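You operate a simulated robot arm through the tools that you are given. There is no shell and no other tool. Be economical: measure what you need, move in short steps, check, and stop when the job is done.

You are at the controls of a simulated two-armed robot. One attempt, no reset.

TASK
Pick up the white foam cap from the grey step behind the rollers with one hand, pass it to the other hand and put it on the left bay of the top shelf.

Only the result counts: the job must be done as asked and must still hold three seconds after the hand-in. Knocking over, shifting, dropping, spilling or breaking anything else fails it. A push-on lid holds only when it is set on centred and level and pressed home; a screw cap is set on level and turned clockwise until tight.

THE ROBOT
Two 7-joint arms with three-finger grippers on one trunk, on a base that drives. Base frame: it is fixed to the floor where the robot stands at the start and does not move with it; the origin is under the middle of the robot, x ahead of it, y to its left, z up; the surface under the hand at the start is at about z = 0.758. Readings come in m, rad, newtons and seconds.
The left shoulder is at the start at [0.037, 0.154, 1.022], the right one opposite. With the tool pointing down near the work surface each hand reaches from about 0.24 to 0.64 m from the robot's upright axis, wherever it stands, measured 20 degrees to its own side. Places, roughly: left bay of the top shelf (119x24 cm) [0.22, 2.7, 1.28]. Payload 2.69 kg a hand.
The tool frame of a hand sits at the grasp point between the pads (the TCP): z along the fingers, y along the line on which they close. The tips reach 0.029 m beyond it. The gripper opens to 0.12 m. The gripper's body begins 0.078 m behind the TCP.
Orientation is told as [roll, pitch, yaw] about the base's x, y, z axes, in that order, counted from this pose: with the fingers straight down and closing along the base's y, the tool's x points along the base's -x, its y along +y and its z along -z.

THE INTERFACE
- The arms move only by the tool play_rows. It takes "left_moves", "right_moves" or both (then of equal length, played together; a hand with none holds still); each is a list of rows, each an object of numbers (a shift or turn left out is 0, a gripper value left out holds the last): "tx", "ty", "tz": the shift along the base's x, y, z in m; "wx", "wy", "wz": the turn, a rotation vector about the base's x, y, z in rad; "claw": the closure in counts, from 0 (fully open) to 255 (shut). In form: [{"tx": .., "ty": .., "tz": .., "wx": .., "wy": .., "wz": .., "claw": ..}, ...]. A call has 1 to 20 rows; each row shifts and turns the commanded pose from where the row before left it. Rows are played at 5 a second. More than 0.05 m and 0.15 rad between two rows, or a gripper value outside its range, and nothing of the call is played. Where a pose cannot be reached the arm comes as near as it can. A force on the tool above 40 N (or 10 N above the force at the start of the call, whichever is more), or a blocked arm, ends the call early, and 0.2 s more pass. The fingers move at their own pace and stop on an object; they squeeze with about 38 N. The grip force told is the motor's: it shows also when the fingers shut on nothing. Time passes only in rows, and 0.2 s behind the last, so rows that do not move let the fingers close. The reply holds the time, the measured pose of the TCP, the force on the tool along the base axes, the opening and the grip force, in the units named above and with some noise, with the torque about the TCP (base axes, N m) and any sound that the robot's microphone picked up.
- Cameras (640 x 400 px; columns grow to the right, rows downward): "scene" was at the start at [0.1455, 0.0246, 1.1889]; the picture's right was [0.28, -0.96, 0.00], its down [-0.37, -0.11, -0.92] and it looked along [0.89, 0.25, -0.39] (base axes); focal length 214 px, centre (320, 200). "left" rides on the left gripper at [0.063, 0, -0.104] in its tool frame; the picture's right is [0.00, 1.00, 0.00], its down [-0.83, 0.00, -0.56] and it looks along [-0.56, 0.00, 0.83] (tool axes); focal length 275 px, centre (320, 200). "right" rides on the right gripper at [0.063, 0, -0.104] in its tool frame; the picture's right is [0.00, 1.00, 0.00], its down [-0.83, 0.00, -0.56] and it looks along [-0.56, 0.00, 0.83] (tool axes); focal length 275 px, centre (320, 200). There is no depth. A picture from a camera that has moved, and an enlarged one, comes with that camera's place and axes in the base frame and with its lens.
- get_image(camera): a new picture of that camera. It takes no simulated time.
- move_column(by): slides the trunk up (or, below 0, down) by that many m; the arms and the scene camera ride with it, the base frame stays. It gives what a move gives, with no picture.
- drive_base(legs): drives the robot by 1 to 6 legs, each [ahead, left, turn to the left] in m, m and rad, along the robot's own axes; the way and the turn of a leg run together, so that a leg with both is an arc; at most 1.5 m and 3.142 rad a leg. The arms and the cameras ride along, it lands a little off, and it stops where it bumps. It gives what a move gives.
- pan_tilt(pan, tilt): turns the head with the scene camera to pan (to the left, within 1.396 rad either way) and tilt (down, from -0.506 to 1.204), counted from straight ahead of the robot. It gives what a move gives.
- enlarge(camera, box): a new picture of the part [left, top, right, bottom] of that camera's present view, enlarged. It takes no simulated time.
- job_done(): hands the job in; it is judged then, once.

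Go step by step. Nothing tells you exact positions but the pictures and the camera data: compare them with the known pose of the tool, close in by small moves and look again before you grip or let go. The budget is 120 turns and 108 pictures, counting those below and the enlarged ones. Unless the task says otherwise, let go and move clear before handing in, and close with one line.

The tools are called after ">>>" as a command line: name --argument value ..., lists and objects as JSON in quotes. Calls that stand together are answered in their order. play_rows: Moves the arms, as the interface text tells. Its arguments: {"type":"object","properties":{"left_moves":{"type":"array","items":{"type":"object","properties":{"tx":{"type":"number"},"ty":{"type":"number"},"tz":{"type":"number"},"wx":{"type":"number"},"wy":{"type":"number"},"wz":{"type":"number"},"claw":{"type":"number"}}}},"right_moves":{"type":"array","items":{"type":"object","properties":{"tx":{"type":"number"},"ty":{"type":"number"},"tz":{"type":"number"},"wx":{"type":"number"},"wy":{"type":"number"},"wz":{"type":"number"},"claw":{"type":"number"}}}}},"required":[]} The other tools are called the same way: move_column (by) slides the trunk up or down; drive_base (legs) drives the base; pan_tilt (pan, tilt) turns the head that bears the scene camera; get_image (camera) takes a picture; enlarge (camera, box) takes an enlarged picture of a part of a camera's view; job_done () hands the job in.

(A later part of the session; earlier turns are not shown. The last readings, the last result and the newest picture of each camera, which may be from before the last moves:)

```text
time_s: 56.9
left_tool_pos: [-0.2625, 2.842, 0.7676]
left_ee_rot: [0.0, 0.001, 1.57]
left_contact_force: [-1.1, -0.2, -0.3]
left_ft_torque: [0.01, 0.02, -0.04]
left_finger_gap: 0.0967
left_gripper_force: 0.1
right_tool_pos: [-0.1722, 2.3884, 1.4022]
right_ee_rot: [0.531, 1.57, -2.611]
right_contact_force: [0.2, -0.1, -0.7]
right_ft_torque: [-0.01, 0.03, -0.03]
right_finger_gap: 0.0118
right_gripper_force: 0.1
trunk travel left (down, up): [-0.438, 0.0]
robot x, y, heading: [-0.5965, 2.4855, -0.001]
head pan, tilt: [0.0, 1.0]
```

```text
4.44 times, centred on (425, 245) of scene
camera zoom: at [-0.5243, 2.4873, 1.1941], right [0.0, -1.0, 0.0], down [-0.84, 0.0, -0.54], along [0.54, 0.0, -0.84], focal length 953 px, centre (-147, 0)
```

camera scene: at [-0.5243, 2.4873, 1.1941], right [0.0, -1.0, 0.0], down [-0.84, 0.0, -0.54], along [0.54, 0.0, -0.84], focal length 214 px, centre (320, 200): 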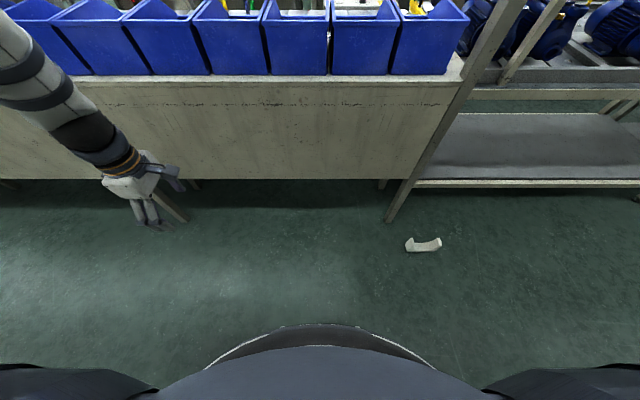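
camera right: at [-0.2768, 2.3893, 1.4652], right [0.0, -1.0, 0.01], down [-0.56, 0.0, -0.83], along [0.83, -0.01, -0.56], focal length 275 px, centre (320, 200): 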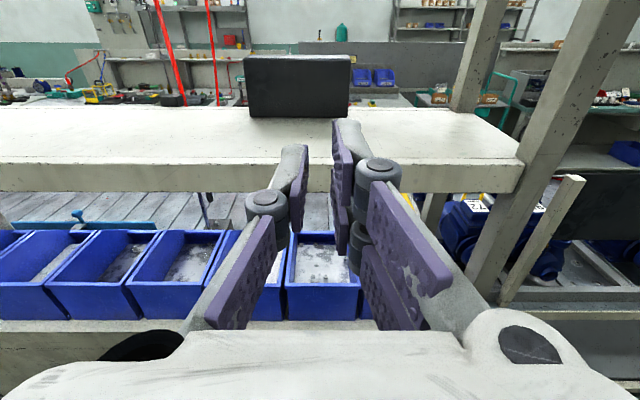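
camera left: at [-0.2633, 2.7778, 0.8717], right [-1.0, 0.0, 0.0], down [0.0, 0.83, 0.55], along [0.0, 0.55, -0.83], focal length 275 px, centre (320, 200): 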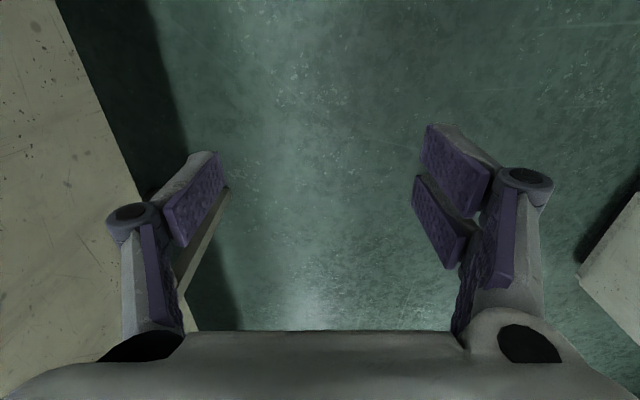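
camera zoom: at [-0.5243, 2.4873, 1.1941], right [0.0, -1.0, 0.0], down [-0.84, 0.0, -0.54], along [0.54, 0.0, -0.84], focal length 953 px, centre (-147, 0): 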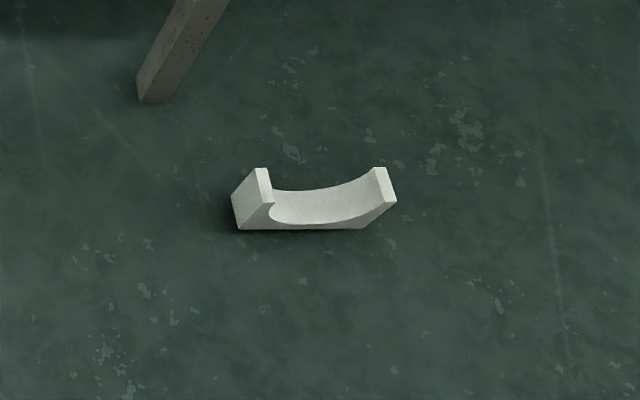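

The cap is standing upside down on its knob, apparently intact. My plan is to bring the robot in front of it, tip it gently toward me onto its flat face, grip it from above between the arch and the knob, and then point the hand forward so it comes up upright. First I'll drive alongside it.

>>> drive_base --legs '[[0, -0.48, 0]]'

>>> play_rows --right_moves '[{"claw": 0, "tz": -0.03, "wy": 0.1428}, {"tz": -0.03, "wy": 0.1428}, {"tz": -0.03, "wy": 0.1428}, {"tz": -0.03, "wy": 0.1428}, {"tz": -0.03, "wy": 0.1428}, {"tz": -0.03, "wy": 0.1428}, {"tz": -0.03, "wy": 0.1428}, {"tz": -0.03, "wy": 0.1428}, {"tz": -0.03, "wy": 0.1428}, {"tz": -0.03, "wy": 0.1428}, {"tz": -0.03, "wy": 0.1428}, {}]'

>>> get_image --camera "scene"

>>> get_image --camera "right"

```text
time_s: 61.0
left_tool_pos: [-0.2622, 2.3604, 0.7677]
left_ee_rot: [0.003, 0.002, 1.566]
left_contact_force: [-0.5, -0.2, -0.4]
left_ft_torque: [-0.02, 0.02, 0.0]
left_finger_gap: 0.0963
left_gripper_force: 0.1
right_tool_pos: [-0.1743, 1.909, 1.402]
right_ee_rot: [0.565, 1.569, -2.58]
right_contact_force: [0.1, 0.9, 0.1]
right_ft_torque: [0.03, -0.03, 0.01]
right_finger_gap: 0.0119
right_gripper_force: 0.0
trunk travel left (down, up): [-0.438, 0.0]
robot x, y, heading: [-0.6007, 2.0127, -0.003]
head pan, tilt: [0.0, 1.0]
```

```text
time_s: 63.6
left_tool_pos: [-0.2626, 2.3617, 0.7669]
left_ee_rot: [0.0, 0.002, 1.565]
left_contact_force: [0.7, 0.8, 0.2]
left_ft_torque: [0.0, 0.02, -0.02]
left_finger_gap: 0.0963
left_gripper_force: 0.0
right_tool_pos: [-0.174, 1.9105, 1.0733]
right_ee_rot: [0.005, -0.002, -3.14]
right_contact_force: [0.1, -0.3, 0.3]
right_ft_torque: [0.0, 0.01, 0.0]
right_finger_gap: 0.1199
right_gripper_force: 0.1
trunk travel left (down, up): [-0.438, 0.0]
robot x, y, heading: [-0.5997, 2.01, -0.006]
head pan, tilt: [0.0, 1.0]
```

```text
72 pictures are left
camera scene: at [-0.526, 2.0088, 1.1941], right [0.0, -1.0, 0.0], down [-0.84, 0.0, -0.54], along [0.54, 0.0, -0.84], focal length 214 px, centre (320, 200)
```

scene: 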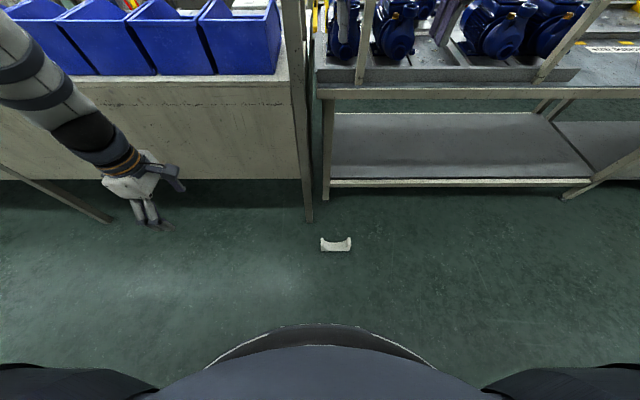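

```text
71 pictures are left
camera right: at [-0.1116, 1.911, 1.1768], right [0.01, -1.0, 0.01], down [-0.83, 0.0, 0.56], along [-0.56, -0.01, -0.83], focal length 275 px, centre (320, 200)
```

right: 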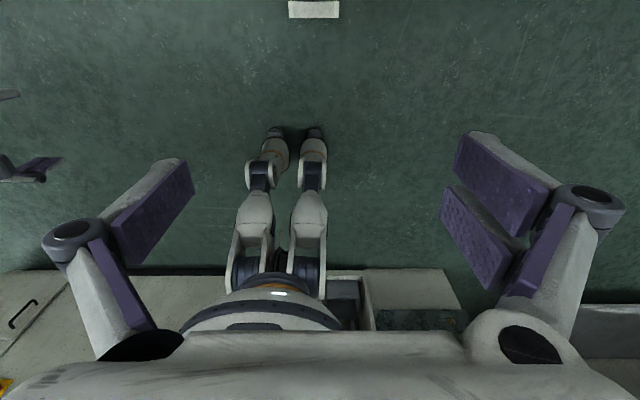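

>>> enlarge --camera "scene" --box '[285, 210, 385, 275]'

>>> move_column --by -0.43

>>> get_image --camera "scene"

>>> get_image --camera "right"

```text
6.15 times, centred on (335, 242) of scene
camera zoom: at [-0.526, 2.0088, 1.1941], right [0.0, -1.0, 0.0], down [-0.84, 0.0, -0.54], along [0.54, 0.0, -0.84], focal length 1320 px, centre (228, -62)
```

zoom: 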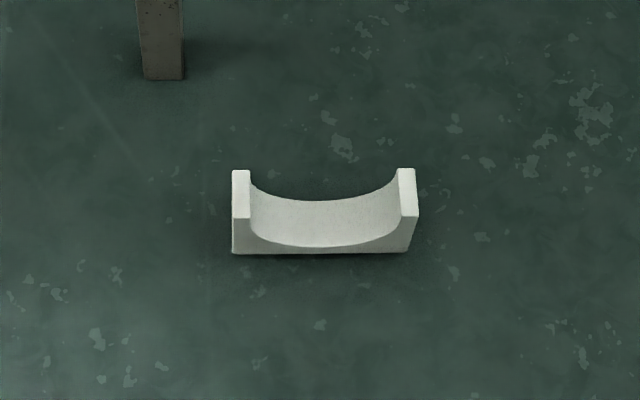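

```text
refused: -0.43 is not a number from -0.4 to 0.4
```

```text
69 pictures are left
camera scene: at [-0.526, 2.0088, 1.1941], right [0.0, -1.0, 0.0], down [-0.84, 0.0, -0.54], along [0.54, 0.0, -0.84], focal length 214 px, centre (320, 200)
```

scene: 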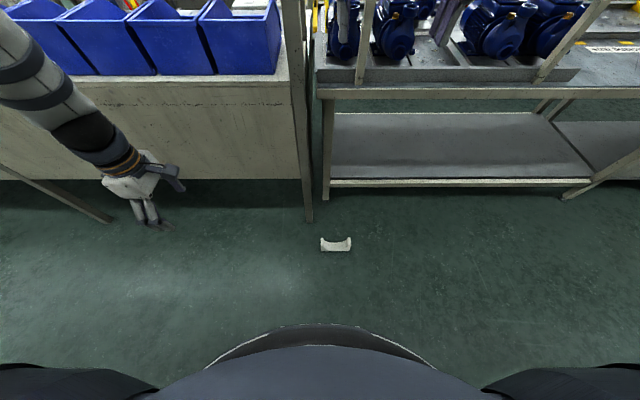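

```text
68 pictures are left
camera right: at [-0.1116, 1.911, 1.1768], right [0.01, -1.0, 0.01], down [-0.83, 0.0, 0.56], along [-0.56, -0.01, -0.83], focal length 275 px, centre (320, 200)
```

right: 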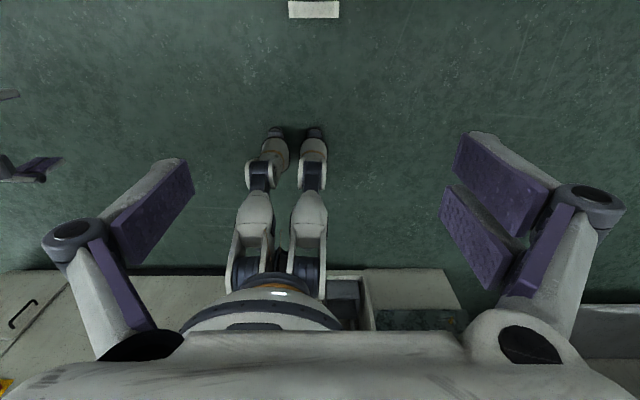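

The cap stands at about [-0.096, 1.925] with the leg tops at z≈0.115. I'll lower the trunk and bring the open right hand down beyond the cap's far side.

>>> move_column --by -0.4

>>> play_rows --right_moves '[{"tx": 0.03, "ty": 0.008, "tz": -0.03}, {"tx": 0.03, "ty": 0.007, "tz": -0.03}, {"tx": 0.03, "tz": -0.03}, {"tx": 0.03, "tz": -0.03}, {"tx": 0.024, "tz": -0.03}, {"tz": -0.04}, {"tz": -0.04}, {"tz": -0.04}, {"tz": -0.04}, {}]'

>>> get_image --camera "right"

>>> get_image --camera "scene"

```text
time_s: 67.5
left_tool_pos: [-0.28, 2.3615, 0.307]
left_ee_rot: [0.221, 0.001, 1.563]
left_contact_force: [-0.2, -0.1, 0.2]
left_ft_torque: [-0.04, 0.01, -0.02]
left_finger_gap: 0.0966
left_gripper_force: 0.1
right_tool_pos: [-0.1737, 1.9079, 0.6719]
right_ee_rot: [0.005, 0.001, -3.142]
right_contact_force: [-0.1, -0.5, 0.5]
right_ft_torque: [-0.02, 0.0, 0.02]
right_finger_gap: 0.1198
right_gripper_force: 0.1
trunk travel left (down, up): [-0.038, 0.4]
robot x, y, heading: [-0.5995, 2.0082, -0.003]
head pan, tilt: [0.0, 1.0]
```

```text
time_s: 69.7
left_tool_pos: [-0.2809, 2.3609, 0.3074]
left_ee_rot: [0.22, 0.003, 1.565]
left_contact_force: [0.2, -1.0, 0.0]
left_ft_torque: [-0.02, -0.04, -0.02]
left_finger_gap: 0.0965
left_gripper_force: 0.1
right_tool_pos: [-0.0309, 1.9224, 0.3613]
right_ee_rot: [0.004, -0.002, -3.139]
right_contact_force: [-0.2, -0.5, 0.3]
right_ft_torque: [0.01, 0.0, 0.04]
right_finger_gap: 0.12
right_gripper_force: 0.0
trunk travel left (down, up): [-0.038, 0.4]
robot x, y, heading: [-0.6003, 2.0092, -0.007]
head pan, tilt: [0.0, 1.0]
```

```text
67 pictures are left
camera right: at [0.0319, 1.9239, 0.4661], right [0.01, -1.0, 0.01], down [-0.83, 0.0, 0.56], along [-0.56, -0.01, -0.83], focal length 275 px, centre (320, 200)
```

right: 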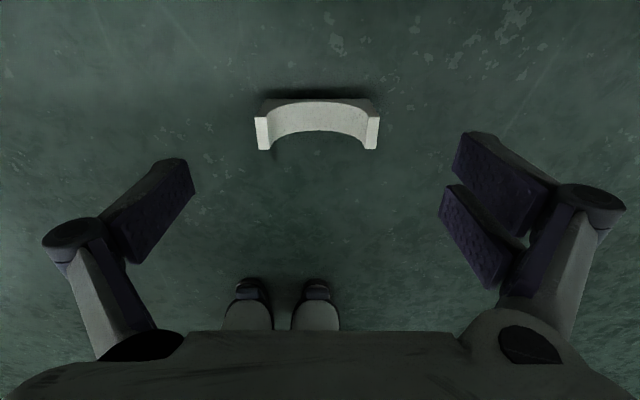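

```text
66 pictures are left
camera scene: at [-0.3497, 2.0081, 0.7582], right [0.0, -1.0, 0.0], down [-0.84, 0.0, -0.54], along [0.54, 0.0, -0.84], focal length 214 px, centre (320, 200)
```

scene: 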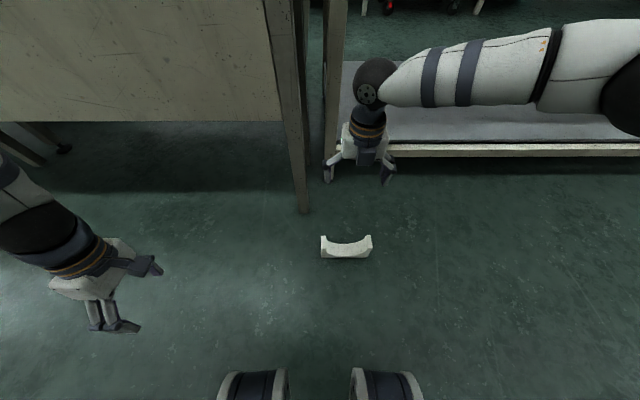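

The cap lies centred ahead of the fingers. I'll lower to leg-top height behind it (on the +x side).

>>> play_rows --right_moves '[{"ty": 0.004, "tz": -0.04}, {"tz": -0.04}, {"tz": -0.04}, {"tz": -0.04}, {"tz": -0.04}, {"tz": -0.03}, {"tz": -0.025}, {}]'

>>> get_image --camera "right"

>>> get_image --camera "scene"

```text
time_s: 71.5
left_tool_pos: [-0.2803, 2.3606, 0.3076]
left_ee_rot: [0.221, 0.001, 1.565]
left_contact_force: [-0.4, 0.4, 0.5]
left_ft_torque: [0.01, 0.0, -0.01]
left_finger_gap: 0.0967
left_gripper_force: 0.1
right_tool_pos: [-0.0421, 1.9249, 0.1086]
right_ee_rot: [0.004, -0.002, -3.141]
right_contact_force: [-0.6, -0.4, -0.3]
right_ft_torque: [0.04, -0.02, 0.03]
right_finger_gap: 0.12
right_gripper_force: 0.0
right hand out of reach, approached as far as the arm can: row 7
trunk travel left (down, up): [-0.038, 0.4]
robot x, y, heading: [-0.6013, 2.0097, -0.006]
head pan, tilt: [0.0, 1.0]
```

```text
65 pictures are left
camera right: at [0.0196, 1.9257, 0.213], right [0.01, -1.0, 0.01], down [-0.83, 0.0, 0.56], along [-0.56, -0.01, -0.83], focal length 275 px, centre (320, 200)
```

right: 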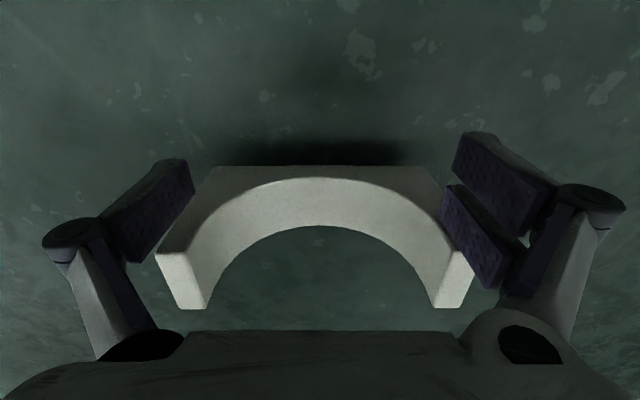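

```text
64 pictures are left
camera scene: at [-0.3498, 2.008, 0.7582], right [0.0, -1.0, 0.0], down [-0.84, 0.0, -0.54], along [0.54, 0.0, -0.84], focal length 214 px, centre (320, 200)
```

scene: 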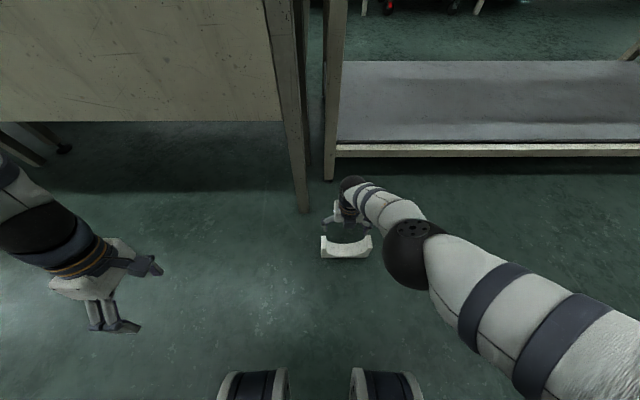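

The fingers are behind both legs. I'll pull gently toward me to tip the cap over.

>>> play_rows --right_moves '[{"tx": -0.012}, {"tx": -0.012}, {"tx": -0.01}, {"tx": -0.01}, {"tx": -0.01}, {}]'

>>> get_image --camera "right"

```text
time_s: 72.9
left_tool_pos: [-0.2804, 2.3606, 0.3067]
left_ee_rot: [0.219, 0.002, 1.564]
left_contact_force: [-0.1, -0.8, -0.2]
left_ft_torque: [-0.05, 0.01, 0.0]
left_finger_gap: 0.0964
left_gripper_force: 0.1
right_tool_pos: [-0.0661, 1.9348, 0.0843]
right_ee_rot: [0.005, -0.002, -3.14]
right_contact_force: [1.1, -0.2, 0.3]
right_ft_torque: [-0.07, 0.02, 0.01]
right_finger_gap: 0.12
right_gripper_force: 0.0
right hand out of reach, approached as far as the arm can: row 1, 2, 3, 4, 5
trunk travel left (down, up): [-0.038, 0.4]
robot x, y, heading: [-0.597, 2.0113, -0.006]
head pan, tilt: [0.0, 1.0]
```

```text
63 pictures are left
camera right: at [-0.0037, 1.9351, 0.1882], right [0.01, -1.0, 0.01], down [-0.83, 0.0, 0.56], along [-0.56, -0.01, -0.83], focal length 275 px, centre (320, 200)
```

right: 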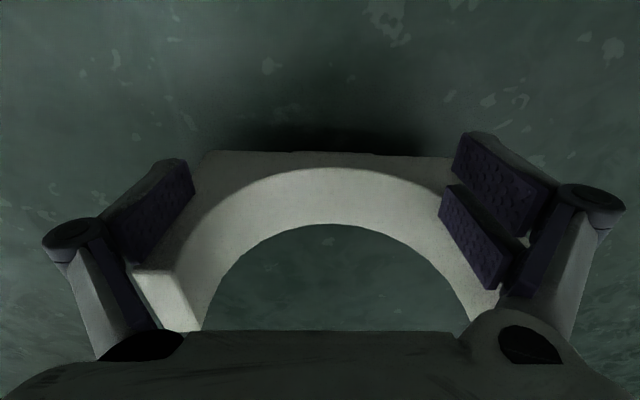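

>>> play_rows --right_moves '[{"tx": -0.01, "tz": 0.01}, {"tx": -0.01}, {"tx": -0.01}, {"tx": -0.01}, {}]'

>>> get_image --camera "right"

```text
time_s: 74.1
left_tool_pos: [-0.2799, 2.3615, 0.3068]
left_ee_rot: [0.219, 0.001, 1.565]
left_contact_force: [-0.1, 0.4, 0.7]
left_ft_torque: [-0.01, 0.03, 0.0]
left_finger_gap: 0.0963
left_gripper_force: 0.0
right_tool_pos: [-0.0799, 1.9429, 0.0732]
right_ee_rot: [0.008, -0.004, -3.14]
right_contact_force: [-0.1, 0.8, 0.3]
right_ft_torque: [-0.02, 0.0, 0.0]
right_finger_gap: 0.12
right_gripper_force: 0.1
right hand out of reach, approached as far as the arm can: row 1, 2, 3, 4
trunk travel left (down, up): [-0.038, 0.4]
robot x, y, heading: [-0.5983, 2.008, -0.007]
head pan, tilt: [0.0, 1.0]
```

```text
62 pictures are left
camera right: at [-0.0182, 1.9452, 0.1762], right [0.01, -1.0, 0.01], down [-0.83, 0.0, 0.56], along [-0.56, -0.01, -0.83], focal length 275 px, centre (320, 200)
```

right: 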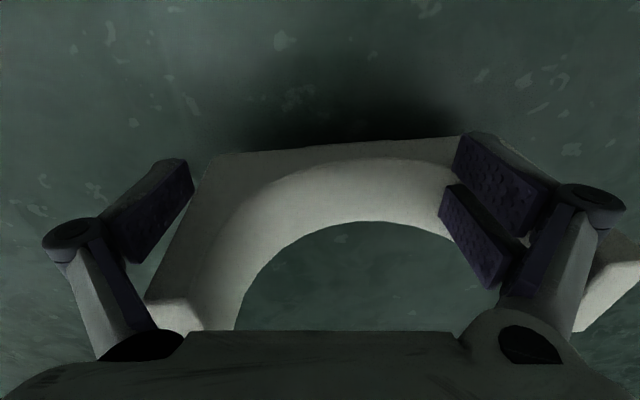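

The hand is drifting because it is at a joint limit in this flipped wrist pose. I'll raise it, turn the wrist back toward a natural orientation and look again.

>>> play_rows --right_moves '[{"tz": 0.03}, {"tz": 0.04}, {"tz": 0.04}, {"tz": 0.04}, {"tz": 0.04}, {}]'

>>> get_image --camera "right"

>>> enlarge --camera "scene" --box '[240, 160, 440, 290]'

```text
time_s: 75.5
left_tool_pos: [-0.2798, 2.3622, 0.3089]
left_ee_rot: [0.219, 0.002, 1.564]
left_contact_force: [1.4, -0.1, 0.1]
left_ft_torque: [-0.02, -0.01, -0.02]
left_finger_gap: 0.0964
left_gripper_force: 0.1
right_tool_pos: [0.0006, 1.9752, 0.2085]
right_ee_rot: [0.008, -0.004, -3.14]
right_contact_force: [-0.4, 0.4, -0.2]
right_ft_torque: [0.01, 0.01, 0.03]
right_finger_gap: 0.12
right_gripper_force: 0.0
right hand out of reach, approached as far as the arm can: row 1, 2, 3, 4, 5
trunk travel left (down, up): [-0.038, 0.4]
robot x, y, heading: [-0.5988, 2.0124, -0.005]
head pan, tilt: [0.0, 1.0]
```

```text
61 pictures are left
camera right: at [0.0631, 1.9771, 0.3134], right [0.01, -1.0, 0.01], down [-0.83, 0.0, 0.56], along [-0.56, -0.01, -0.83], focal length 275 px, centre (320, 200)
```

right: 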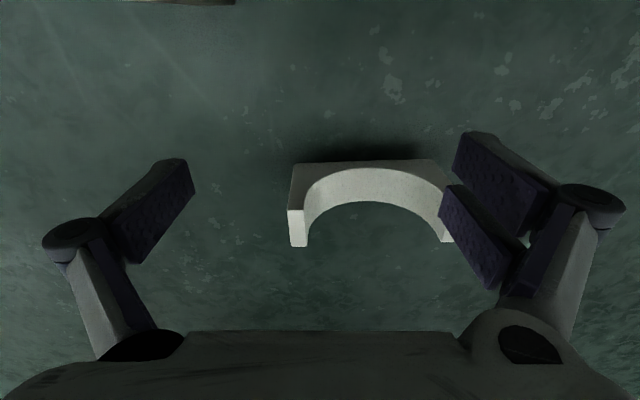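

```text
3.08 times, centred on (340, 225) of scene
camera zoom: at [-0.3498, 2.0081, 0.7582], right [0.0, -1.0, 0.0], down [-0.84, 0.0, -0.54], along [0.54, 0.0, -0.84], focal length 660 px, centre (258, 123)
```

zoom: 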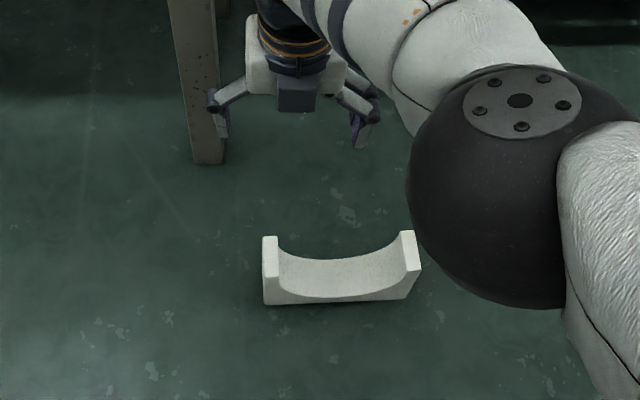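

The cap is still standing and the hand is clear of it. I'll raise the trunk a bit so the arm can be re-posed away from the limit, and turn the yaw back to natural there.

>>> move_column --by 0.25

>>> play_rows --right_moves '[{"tx": -0.03, "ty": -0.02, "tz": 0.03}, {"tx": -0.03, "ty": -0.02, "tz": 0.03}, {"tx": -0.03, "ty": -0.02, "tz": 0.03}, {"tx": -0.03, "ty": -0.02, "tz": 0.03}, {"tx": -0.03, "ty": -0.02, "tz": 0.03}, {"tz": 0.03}, {}]'

```text
time_s: 78.0
left_tool_pos: [-0.2814, 2.3615, 0.5568]
left_ee_rot: [0.22, 0.002, 1.565]
left_contact_force: [-0.2, 0.2, -0.9]
left_ft_torque: [0.0, 0.0, 0.0]
left_finger_gap: 0.0964
left_gripper_force: 0.1
right_tool_pos: [0.0435, 1.975, 0.6073]
right_ee_rot: [0.009, 0.264, -3.141]
right_contact_force: [0.4, -0.6, 0.2]
right_ft_torque: [0.01, 0.01, 0.03]
right_finger_gap: 0.1199
right_gripper_force: 0.0
trunk travel left (down, up): [-0.288, 0.15]
robot x, y, heading: [-0.5957, 2.008, -0.005]
head pan, tilt: [0.0, 1.0]
```

```text
time_s: 79.7
left_tool_pos: [-0.2793, 2.3613, 0.5578]
left_ee_rot: [0.219, 0.001, 1.565]
left_contact_force: [0.2, 0.2, 0.1]
left_ft_torque: [0.02, 0.02, 0.02]
left_finger_gap: 0.0967
left_gripper_force: 0.0
right_tool_pos: [0.0608, 1.9392, 0.743]
right_ee_rot: [0.007, 0.265, -3.139]
right_contact_force: [0.1, 0.4, 0.6]
right_ft_torque: [0.03, 0.01, 0.02]
right_finger_gap: 0.12
right_gripper_force: 0.1
right hand out of reach, approached as far as the arm can: row 1, 2, 3, 4, 5
trunk travel left (down, up): [-0.288, 0.15]
robot x, y, heading: [-0.597, 2.0112, -0.003]
head pan, tilt: [0.0, 1.0]
```

>>> play_rows --right_moves '[{"tx": -0.03, "ty": -0.01, "tz": 0.02}, {"tx": -0.03, "ty": -0.01, "tz": 0.02}, {"tx": -0.03, "ty": -0.01}, {"tx": -0.03}, {"tx": -0.03}, {"tx": -0.03}, {}]'

>>> get_image --camera "scene"

```text
time_s: 81.2
left_tool_pos: [-0.2809, 2.3621, 0.5573]
left_ee_rot: [0.219, 0.002, 1.565]
left_contact_force: [0.5, 0.4, -0.7]
left_ft_torque: [-0.02, -0.01, 0.01]
left_finger_gap: 0.0964
left_gripper_force: 0.0
right_tool_pos: [0.049, 1.952, 0.7955]
right_ee_rot: [0.007, 0.264, -3.14]
right_contact_force: [0.4, -0.5, -0.2]
right_ft_torque: [-0.01, 0.05, 0.0]
right_finger_gap: 0.1199
right_gripper_force: 0.0
right hand out of reach, approached as far as the arm can: row 1, 2, 3, 4, 5, 6
trunk travel left (down, up): [-0.288, 0.15]
robot x, y, heading: [-0.598, 2.0118, -0.004]
head pan, tilt: [0.0, 1.0]
```

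```text
59 pictures are left
camera scene: at [-0.4308, 2.0085, 1.0272], right [0.0, -1.0, 0.0], down [-0.84, 0.0, -0.54], along [0.54, 0.0, -0.84], focal length 214 px, centre (320, 200)
```

scene: 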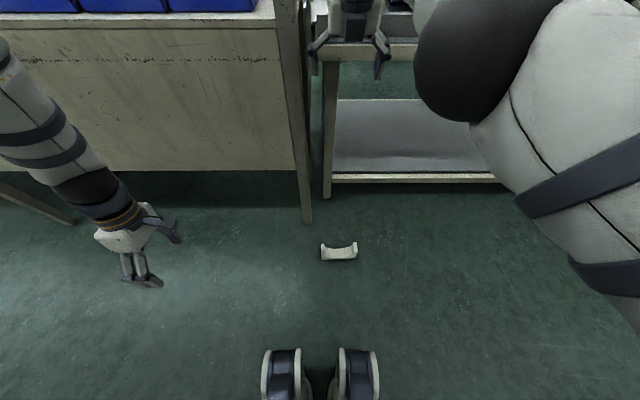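

The wrist is at a limit in this flipped orientation, so I'll unwind it. First I'll back the base away so nothing comes near the rack post.

>>> drive_base --legs '[[-0.25, 0, 0]]'

>>> play_rows --right_moves '[{"wz": 0.1428}, {"wz": 0.1428}, {"wz": 0.1428}, {"wz": 0.1428}, {"wz": 0.1428}, {"wz": 0.1428}, {"wz": 0.1428}, {"wz": 0.1428}, {"wz": 0.1428}, {"wz": 0.1428}, {"wz": 0.1428}, {}]'

```text
time_s: 83.1
left_tool_pos: [-0.5313, 2.3628, 0.558]
left_ee_rot: [0.219, 0.002, 1.565]
left_contact_force: [-0.2, 0.5, -0.8]
left_ft_torque: [0.0, -0.01, 0.0]
left_finger_gap: 0.0967
left_gripper_force: 0.1
right_tool_pos: [-0.2013, 1.9528, 0.7949]
right_ee_rot: [0.005, 0.264, -3.139]
right_contact_force: [-0.3, 0.6, -0.1]
right_ft_torque: [-0.03, 0.01, 0.03]
right_finger_gap: 0.12
right_gripper_force: 0.1
trunk travel left (down, up): [-0.288, 0.15]
robot x, y, heading: [-0.8494, 2.0096, -0.006]
head pan, tilt: [0.0, 1.0]
```

```text
time_s: 85.7
left_tool_pos: [-0.5299, 2.3625, 0.5571]
left_ee_rot: [0.22, 0.003, 1.566]
left_contact_force: [0.3, 0.6, -0.6]
left_ft_torque: [-0.02, -0.03, 0.01]
left_finger_gap: 0.0964
left_gripper_force: 0.1
right_tool_pos: [-0.2402, 1.9466, 0.7883]
right_ee_rot: [0.007, 0.264, -1.57]
right_contact_force: [-0.5, 0.7, -0.1]
right_ft_torque: [-0.01, 0.0, -0.01]
right_finger_gap: 0.1199
right_gripper_force: 0.0
right hand out of reach, approached as far as the arm can: row 6, 7, 8, 9, 10, 11
trunk travel left (down, up): [-0.288, 0.15]
robot x, y, heading: [-0.8501, 2.008, -0.008]
head pan, tilt: [0.0, 1.0]
```

>>> play_rows --right_moves '[{"wx": -0.132, "tx": -0.03}, {"wx": -0.132, "tx": -0.03}, {"tx": -0.03}, {"tx": -0.03}, {"tx": -0.02}, {}]'

>>> get_image --camera "right"

>>> get_image --camera "scene"

```text
time_s: 87.1
left_tool_pos: [-0.5316, 2.3613, 0.5577]
left_ee_rot: [0.219, 0.002, 1.568]
left_contact_force: [0.2, 0.4, -0.3]
left_ft_torque: [0.01, -0.02, -0.01]
left_finger_gap: 0.0965
left_gripper_force: 0.1
right_tool_pos: [-0.381, 1.9464, 0.7897]
right_ee_rot: [0.01, -0.002, -1.571]
right_contact_force: [-0.1, 0.4, 0.1]
right_ft_torque: [0.04, 0.01, 0.0]
right_finger_gap: 0.1197
right_gripper_force: 0.1
trunk travel left (down, up): [-0.288, 0.15]
robot x, y, heading: [-0.8467, 2.012, -0.009]
head pan, tilt: [0.0, 1.0]
```

```text
58 pictures are left
camera right: at [-0.382, 2.0098, 0.8936], right [1.0, 0.0, 0.01], down [0.0, -0.83, 0.56], along [0.01, -0.56, -0.83], focal length 275 px, centre (320, 200)
```

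right: 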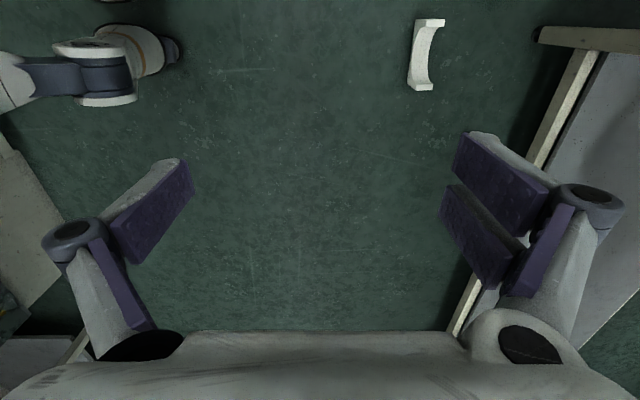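

```text
57 pictures are left
camera scene: at [-0.6812, 2.0096, 1.0272], right [-0.01, -1.0, 0.0], down [-0.84, 0.0, -0.54], along [0.54, 0.0, -0.84], focal length 214 px, centre (320, 200)
```

scene: 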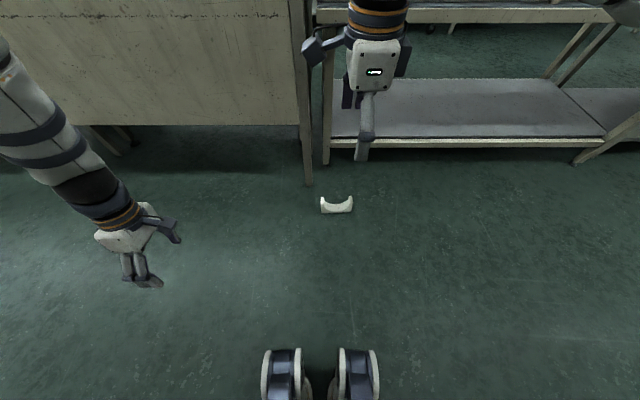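

The arm moves freely again. I'll turn the hand to the natural yaw (closing along y), drive closer so the cap is well within reach, and lower the trunk.

>>> play_rows --right_moves '[{"wz": 0.1428}, {"wz": 0.1428}, {"wz": 0.1428}, {"wz": 0.1428}, {"wz": 0.1428}, {"wz": 0.1428}, {"wz": 0.1428}, {"wz": 0.1428}, {"wz": 0.1428}, {"wz": 0.1428}, {"wz": 0.1428}, {}]' --left_moves '[{"tx": -0.01}, {"tx": -0.01}, {"tx": -0.01}, {"tx": -0.01}, {"tx": -0.01}, {}, {}, {}, {}, {}, {}, {}]'

>>> drive_base --legs '[[0.36, 0, 0]]'

>>> move_column --by -0.28

>>> get_image --camera "right"

>>> get_image --camera "scene"

```text
time_s: 89.7
left_tool_pos: [-0.5798, 2.3624, 0.5578]
left_ee_rot: [0.219, 0.002, 1.566]
left_contact_force: [0.0, -0.6, 0.0]
left_ft_torque: [-0.03, -0.01, -0.01]
left_finger_gap: 0.0967
left_gripper_force: 0.1
right_tool_pos: [-0.3803, 1.9456, 0.7901]
right_ee_rot: [0.007, 0.001, 0.002]
right_contact_force: [-0.6, 0.0, 0.3]
right_ft_torque: [-0.03, 0.01, 0.01]
right_finger_gap: 0.1199
right_gripper_force: 0.0
trunk travel left (down, up): [-0.288, 0.15]
robot x, y, heading: [-0.8525, 2.0117, -0.007]
head pan, tilt: [0.0, 1.0]
```

```text
time_s: 92.0
left_tool_pos: [-0.2257, 2.3595, 0.5576]
left_ee_rot: [0.22, 0.002, 1.563]
left_contact_force: [0.1, 0.3, -0.2]
left_ft_torque: [0.0, 0.02, 0.01]
left_finger_gap: 0.0963
left_gripper_force: 0.0
right_tool_pos: [-0.0256, 1.9432, 0.789]
right_ee_rot: [0.005, 0.002, -0.002]
right_contact_force: [-0.5, -0.1, -0.5]
right_ft_torque: [0.01, -0.03, 0.02]
right_finger_gap: 0.1196
right_gripper_force: 0.0
trunk travel left (down, up): [-0.288, 0.15]
robot x, y, heading: [-0.4937, 2.0109, -0.005]
head pan, tilt: [0.0, 1.0]
```

```text
time_s: 94.8
left_tool_pos: [-0.2254, 2.3605, 0.2765]
left_ee_rot: [0.266, 0.003, 1.563]
left_contact_force: [-0.2, 0.1, -0.2]
left_ft_torque: [0.0, 0.0, 0.03]
left_finger_gap: 0.0963
left_gripper_force: 0.1
right_tool_pos: [-0.0253, 1.9446, 0.5101]
right_ee_rot: [0.008, -0.001, -0.001]
right_contact_force: [0.3, 0.3, 0.4]
right_ft_torque: [-0.01, 0.0, -0.02]
right_finger_gap: 0.12
right_gripper_force: 0.1
trunk travel left (down, up): [-0.008, 0.43]
robot x, y, heading: [-0.4946, 2.0093, -0.008]
head pan, tilt: [0.0, 1.0]
```

```text
56 pictures are left
camera right: at [-0.0899, 1.9429, 0.6139], right [0.0, 1.0, 0.01], down [0.83, 0.0, 0.56], along [0.56, 0.01, -0.83], focal length 275 px, centre (320, 200)
```

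right: 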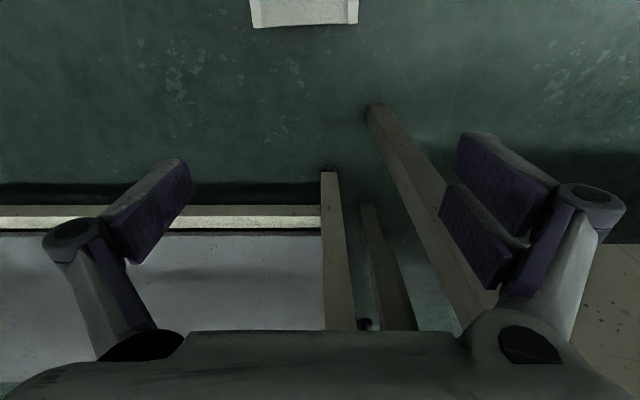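

```text
55 pictures are left
camera scene: at [-0.2406, 2.0068, 0.7353], right [-0.01, -1.0, 0.0], down [-0.84, 0.01, -0.54], along [0.54, 0.0, -0.84], focal length 214 px, centre (320, 200)
```

scene: 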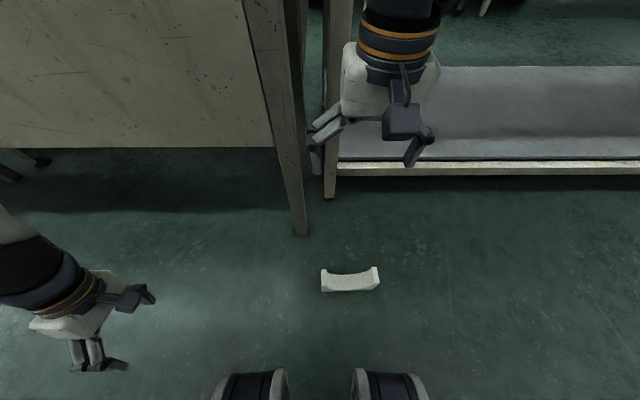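

>>> enlarge --camera "scene" --box '[290, 240, 410, 315]'

```text
5.33 times, centred on (350, 278) of scene
camera zoom: at [-0.2406, 2.0068, 0.7353], right [-0.01, -1.0, 0.0], down [-0.84, 0.01, -0.54], along [0.54, 0.0, -0.84], focal length 1144 px, centre (160, -213)
```

zoom: 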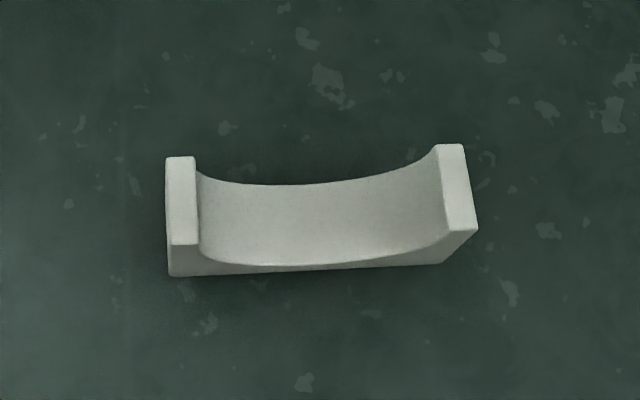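

The cap is essentially unmoved, centred at [-0.097, 1.926]. I'll lower the hand behind it.

>>> play_rows --right_moves '[{"ty": -0.019, "tz": -0.045}, {"tz": -0.048}, {"tz": -0.048}, {"tz": -0.048}, {"tz": -0.048}, {"tz": -0.048}, {"tz": -0.048}, {"tz": -0.04}, {"tz": -0.035}, {}]'

>>> enlarge --camera "scene" --box '[260, 180, 420, 310]'

>>> get_image --camera "right"

```text
time_s: 97.0
left_tool_pos: [-0.2245, 2.3598, 0.2774]
left_ee_rot: [0.267, 0.002, 1.563]
left_contact_force: [0.6, 0.0, -0.5]
left_ft_torque: [0.0, -0.01, 0.0]
left_finger_gap: 0.0965
left_gripper_force: 0.1
right_tool_pos: [-0.0264, 1.9234, 0.1023]
right_ee_rot: [0.007, -0.001, -0.002]
right_contact_force: [0.5, 0.7, -0.1]
right_ft_torque: [0.01, 0.0, 0.01]
right_finger_gap: 0.1197
right_gripper_force: 0.1
trunk travel left (down, up): [-0.008, 0.43]
robot x, y, heading: [-0.4964, 2.0113, -0.003]
head pan, tilt: [0.0, 1.0]
```

```text
3.08 times, centred on (340, 245) of scene
camera zoom: at [-0.2406, 2.0067, 0.7353], right [-0.01, -1.0, 0.0], down [-0.84, 0.01, -0.54], along [0.54, 0.0, -0.84], focal length 660 px, centre (258, 62)
```

zoom: 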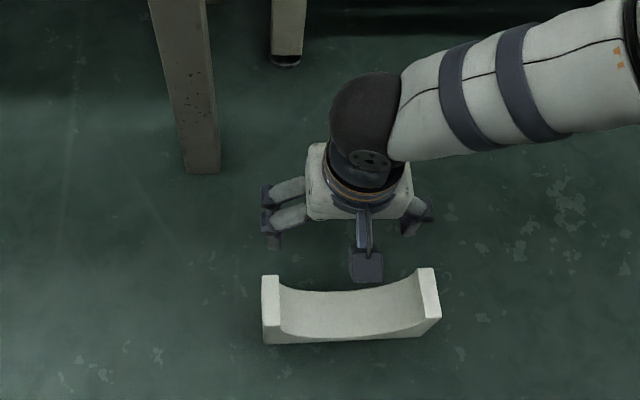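

```text
52 pictures are left
camera right: at [-0.0895, 1.9237, 0.2059], right [0.0, 1.0, 0.01], down [0.83, 0.0, 0.56], along [0.56, 0.01, -0.83], focal length 275 px, centre (320, 200)
```

right: 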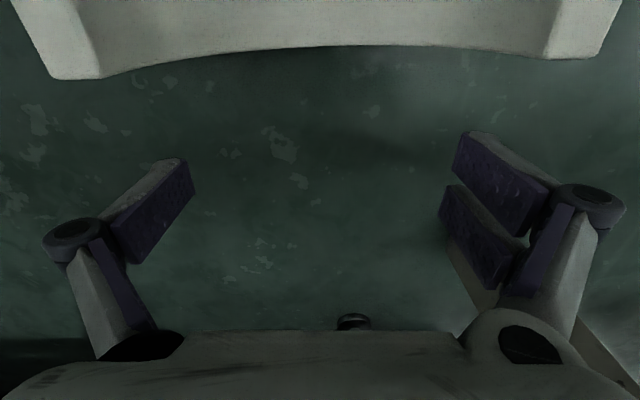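

The fingers sit behind both legs. I'll pull slowly toward the robot.

>>> play_rows --right_moves '[{"tx": -0.02}, {"tx": -0.015}, {"tx": -0.01}, {"tx": -0.01}, {"tx": -0.01}, {}]'

>>> enlarge --camera "scene" --box '[260, 180, 420, 310]'

```text
time_s: 98.4
left_tool_pos: [-0.2243, 2.3603, 0.2772]
left_ee_rot: [0.267, 0.003, 1.565]
left_contact_force: [0.5, -0.5, 0.8]
left_ft_torque: [0.0, 0.0, 0.0]
left_finger_gap: 0.0967
left_gripper_force: 0.1
right_tool_pos: [-0.0915, 1.9239, 0.1012]
right_ee_rot: [0.008, -0.001, -0.001]
right_contact_force: [0.0, -0.3, 0.4]
right_ft_torque: [-0.04, -0.01, 0.02]
right_finger_gap: 0.1199
right_gripper_force: 0.0
trunk travel left (down, up): [-0.008, 0.43]
robot x, y, heading: [-0.4974, 2.0134, -0.009]
head pan, tilt: [0.0, 1.0]
```

```text
3.08 times, centred on (340, 245) of scene
camera zoom: at [-0.2406, 2.0068, 0.7353], right [-0.01, -1.0, 0.0], down [-0.84, 0.01, -0.54], along [0.54, 0.0, -0.84], focal length 660 px, centre (258, 62)
```

zoom: 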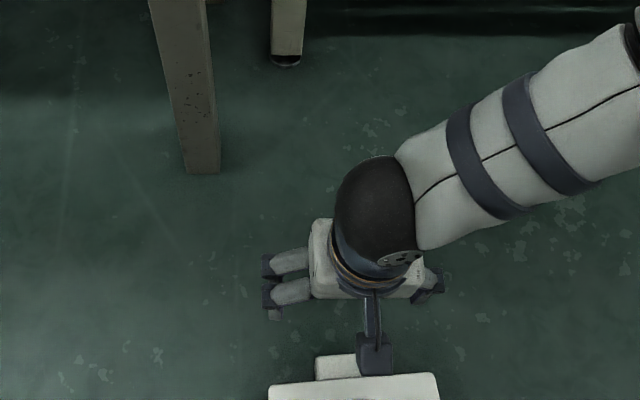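

It tipped over flat with the knob away from me and the legs toward me, exactly as wanted. I'll raise the hand and turn it to close along x.

>>> play_rows --right_moves '[{"tz": 0.04}, {"tz": 0.04}, {"tz": 0.04, "wz": -0.1428}, {"wz": -0.1428}, {"wz": -0.1428}, {"wz": -0.1428}, {"wz": -0.1428}, {"wz": -0.1428}, {"wz": -0.1428}, {"wz": -0.1428}, {"wz": -0.1428}, {"wz": -0.1428}, {"wz": -0.1428}, {}]'

>>> get_image --camera "right"

>>> enlarge --camera "scene" --box '[260, 220, 440, 350]'

```text
time_s: 101.4
left_tool_pos: [-0.2245, 2.3599, 0.2763]
left_ee_rot: [0.267, 0.001, 1.565]
left_contact_force: [0.6, 0.6, 0.5]
left_ft_torque: [0.01, -0.02, -0.01]
left_finger_gap: 0.0966
left_gripper_force: 0.0
right_tool_pos: [-0.0914, 1.924, 0.2211]
right_ee_rot: [0.007, 0.0, -1.573]
right_contact_force: [-0.8, -0.4, -0.2]
right_ft_torque: [0.01, -0.03, 0.03]
right_finger_gap: 0.1199
right_gripper_force: 0.1
trunk travel left (down, up): [-0.008, 0.43]
robot x, y, heading: [-0.4986, 2.009, -0.005]
head pan, tilt: [0.0, 1.0]
```

```text
50 pictures are left
camera right: at [-0.0927, 1.9881, 0.3257], right [1.0, 0.0, 0.01], down [0.0, -0.83, 0.56], along [0.01, -0.56, -0.83], focal length 275 px, centre (320, 200)
```

right: 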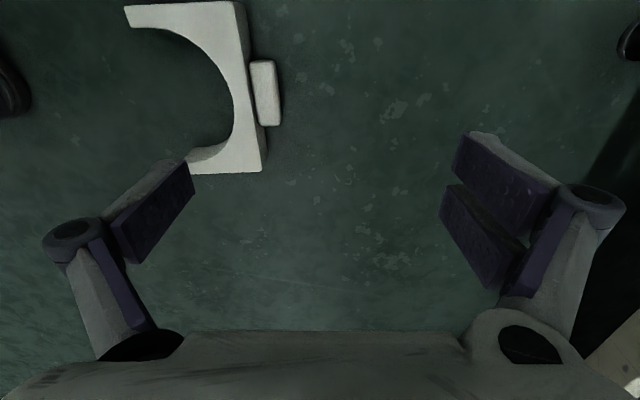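

```text
3.08 times, centred on (350, 285) of scene
camera zoom: at [-0.2406, 2.0068, 0.7353], right [-0.01, -1.0, 0.0], down [-0.84, 0.01, -0.54], along [0.54, 0.0, -0.84], focal length 660 px, centre (228, -62)
```

zoom: 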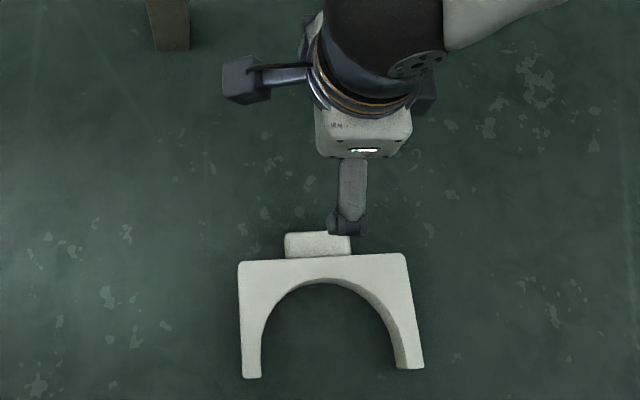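

The cap lies flat, and the span from arch apex to knob top runs x=-0.179 to -0.134 at y≈1.920. I'll move over its middle and descend.

>>> play_rows --right_moves '[{"tx": -0.033, "ty": -0.004, "wz": 0.035}, {"tx": -0.0325}, {"tz": -0.03}, {"tz": -0.03}, {"tz": -0.03}, {"tz": -0.02}, {}]'

>>> get_image --camera "right"

>>> enlarge --camera "scene" --box '[260, 220, 440, 350]'

```text
time_s: 103.0
left_tool_pos: [-0.2247, 2.3608, 0.2754]
left_ee_rot: [0.267, 0.002, 1.563]
left_contact_force: [0.4, 0.5, -0.2]
left_ft_torque: [0.04, -0.03, 0.01]
left_finger_gap: 0.0966
left_gripper_force: 0.1
right_tool_pos: [-0.1573, 1.9196, 0.1099]
right_ee_rot: [0.007, -0.001, -1.537]
right_contact_force: [-0.1, 0.6, -0.8]
right_ft_torque: [0.01, 0.02, 0.01]
right_finger_gap: 0.12
right_gripper_force: 0.1
trunk travel left (down, up): [-0.008, 0.43]
robot x, y, heading: [-0.4943, 2.0101, -0.006]
head pan, tilt: [0.0, 1.0]
```

```text
48 pictures are left
camera right: at [-0.1605, 1.9843, 0.2154], right [1.0, 0.04, 0.01], down [0.03, -0.83, 0.56], along [0.03, -0.56, -0.83], focal length 275 px, centre (320, 200)
```

right: 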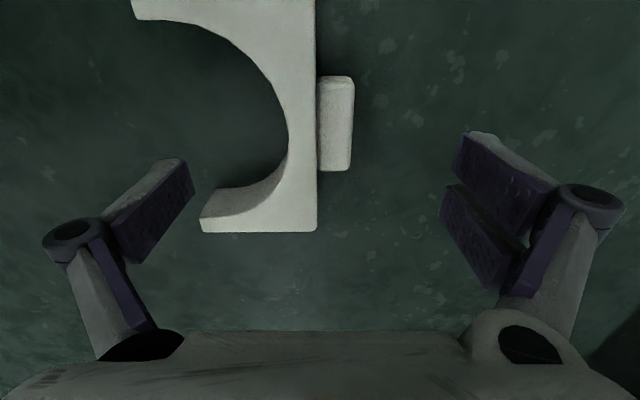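

```text
3.08 times, centred on (350, 285) of scene
camera zoom: at [-0.2406, 2.0068, 0.7353], right [-0.01, -1.0, 0.0], down [-0.84, 0.01, -0.54], along [0.54, 0.0, -0.84], focal length 660 px, centre (228, -62)
```

zoom: 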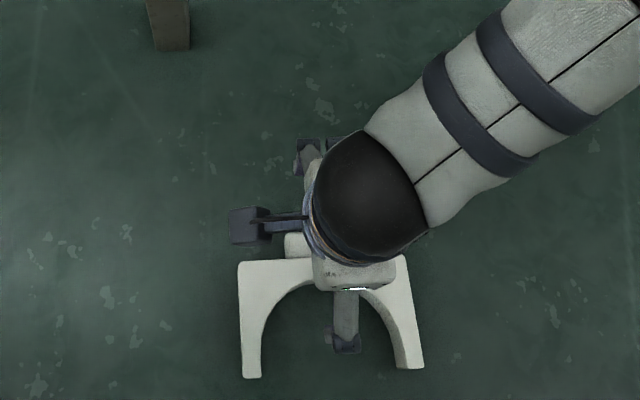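

Alignment is good in both axes. I'll descend to just above the floor and close.

>>> play_rows --right_moves '[{"tz": -0.03}, {"tz": -0.02}, {"tz": -0.013}, {"tz": -0.009}, {}]'

>>> play_rows --right_moves '[{"claw": 80}, {"claw": 140}, {"claw": 200}, {"claw": 255}, {"claw": 255}, {}]'

>>> get_image --camera "right"

```text
time_s: 104.2
left_tool_pos: [-0.2253, 2.3594, 0.2784]
left_ee_rot: [0.266, 0.002, 1.564]
left_contact_force: [0.3, 0.2, -0.3]
left_ft_torque: [-0.02, 0.0, 0.01]
left_finger_gap: 0.0967
left_gripper_force: 0.1
right_tool_pos: [-0.1563, 1.92, 0.0387]
right_ee_rot: [0.006, 0.0, -1.537]
right_contact_force: [0.1, -0.1, 0.4]
right_ft_torque: [0.04, -0.03, -0.03]
right_finger_gap: 0.1201
right_gripper_force: 0.1
trunk travel left (down, up): [-0.008, 0.43]
robot x, y, heading: [-0.4944, 2.0079, -0.002]
head pan, tilt: [0.0, 1.0]
```

```text
time_s: 105.6
left_tool_pos: [-0.2244, 2.3596, 0.2769]
left_ee_rot: [0.266, 0.001, 1.564]
left_contact_force: [-0.7, -0.7, -0.5]
left_ft_torque: [0.01, 0.01, 0.0]
left_finger_gap: 0.0965
left_gripper_force: 0.0
right_tool_pos: [-0.1562, 1.919, 0.0383]
right_ee_rot: [0.007, -0.003, -1.539]
right_contact_force: [-0.4, -1.5, 0.4]
right_ft_torque: [-0.01, -0.03, 0.1]
right_finger_gap: 0.042
right_gripper_force: 37.9
trunk travel left (down, up): [-0.008, 0.43]
robot x, y, heading: [-0.4941, 2.0099, -0.004]
head pan, tilt: [0.0, 1.0]
```

```text
46 pictures are left
camera right: at [-0.1604, 1.9839, 0.1439], right [1.0, 0.04, 0.01], down [0.03, -0.83, 0.56], along [0.03, -0.56, -0.83], focal length 275 px, centre (320, 200)
```

right: 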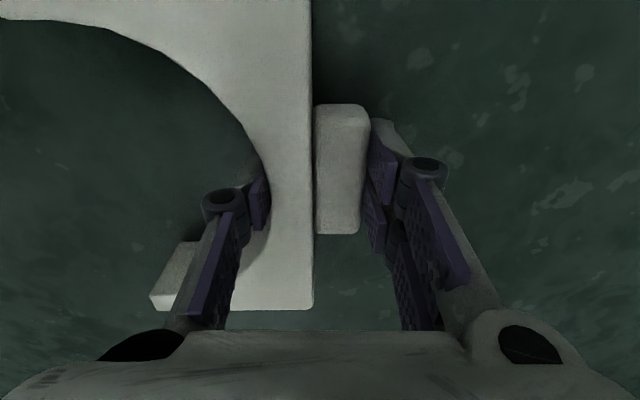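

It is gripped between the arch and the knob (gap 0.042). I'll lift slowly and check that it holds.

>>> play_rows --right_moves '[{"tz": 0.01}, {"tz": 0.02}, {"tz": 0.025}, {"tz": 0.025}, {"tz": 0.025}, {"tz": 0.025}, {"tz": 0.025}, {"tz": 0.025}, {"tz": 0.025}, {}]'

>>> get_image --camera "scene"

>>> get_image --camera "right"

```text
time_s: 107.8
left_tool_pos: [-0.2249, 2.3602, 0.2762]
left_ee_rot: [0.268, 0.001, 1.562]
left_contact_force: [-0.4, 0.9, 0.1]
left_ft_torque: [-0.02, -0.01, -0.03]
left_finger_gap: 0.0963
left_gripper_force: 0.0
right_tool_pos: [-0.1574, 1.9195, 0.2455]
right_ee_rot: [0.007, 0.0, -1.536]
right_contact_force: [0.0, -0.7, -0.7]
right_ft_torque: [-0.01, -0.03, -0.01]
right_finger_gap: 0.0421
right_gripper_force: 38.2
trunk travel left (down, up): [-0.008, 0.43]
robot x, y, heading: [-0.4977, 2.0123, -0.005]
head pan, tilt: [0.0, 1.0]
```

```text
45 pictures are left
camera scene: at [-0.2406, 2.0068, 0.7353], right [-0.01, -1.0, 0.0], down [-0.84, 0.01, -0.54], along [0.54, 0.0, -0.84], focal length 214 px, centre (320, 200)
```

scene: 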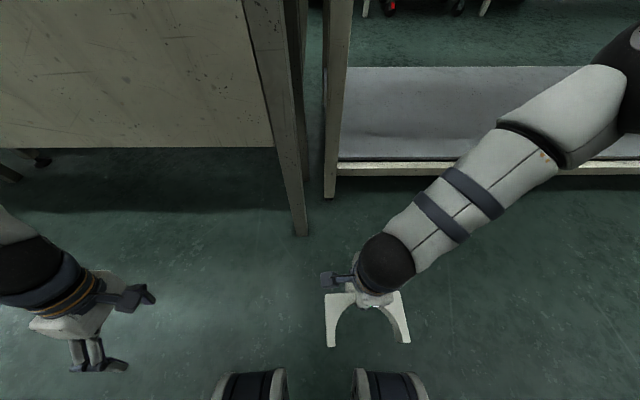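

```text
44 pictures are left
camera right: at [-0.1611, 1.9842, 0.35], right [1.0, 0.04, 0.01], down [0.03, -0.83, 0.56], along [0.03, -0.56, -0.83], focal length 275 px, centre (320, 200)
```

right: 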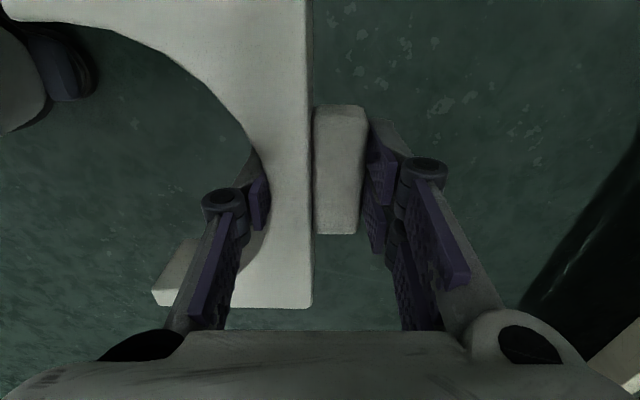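

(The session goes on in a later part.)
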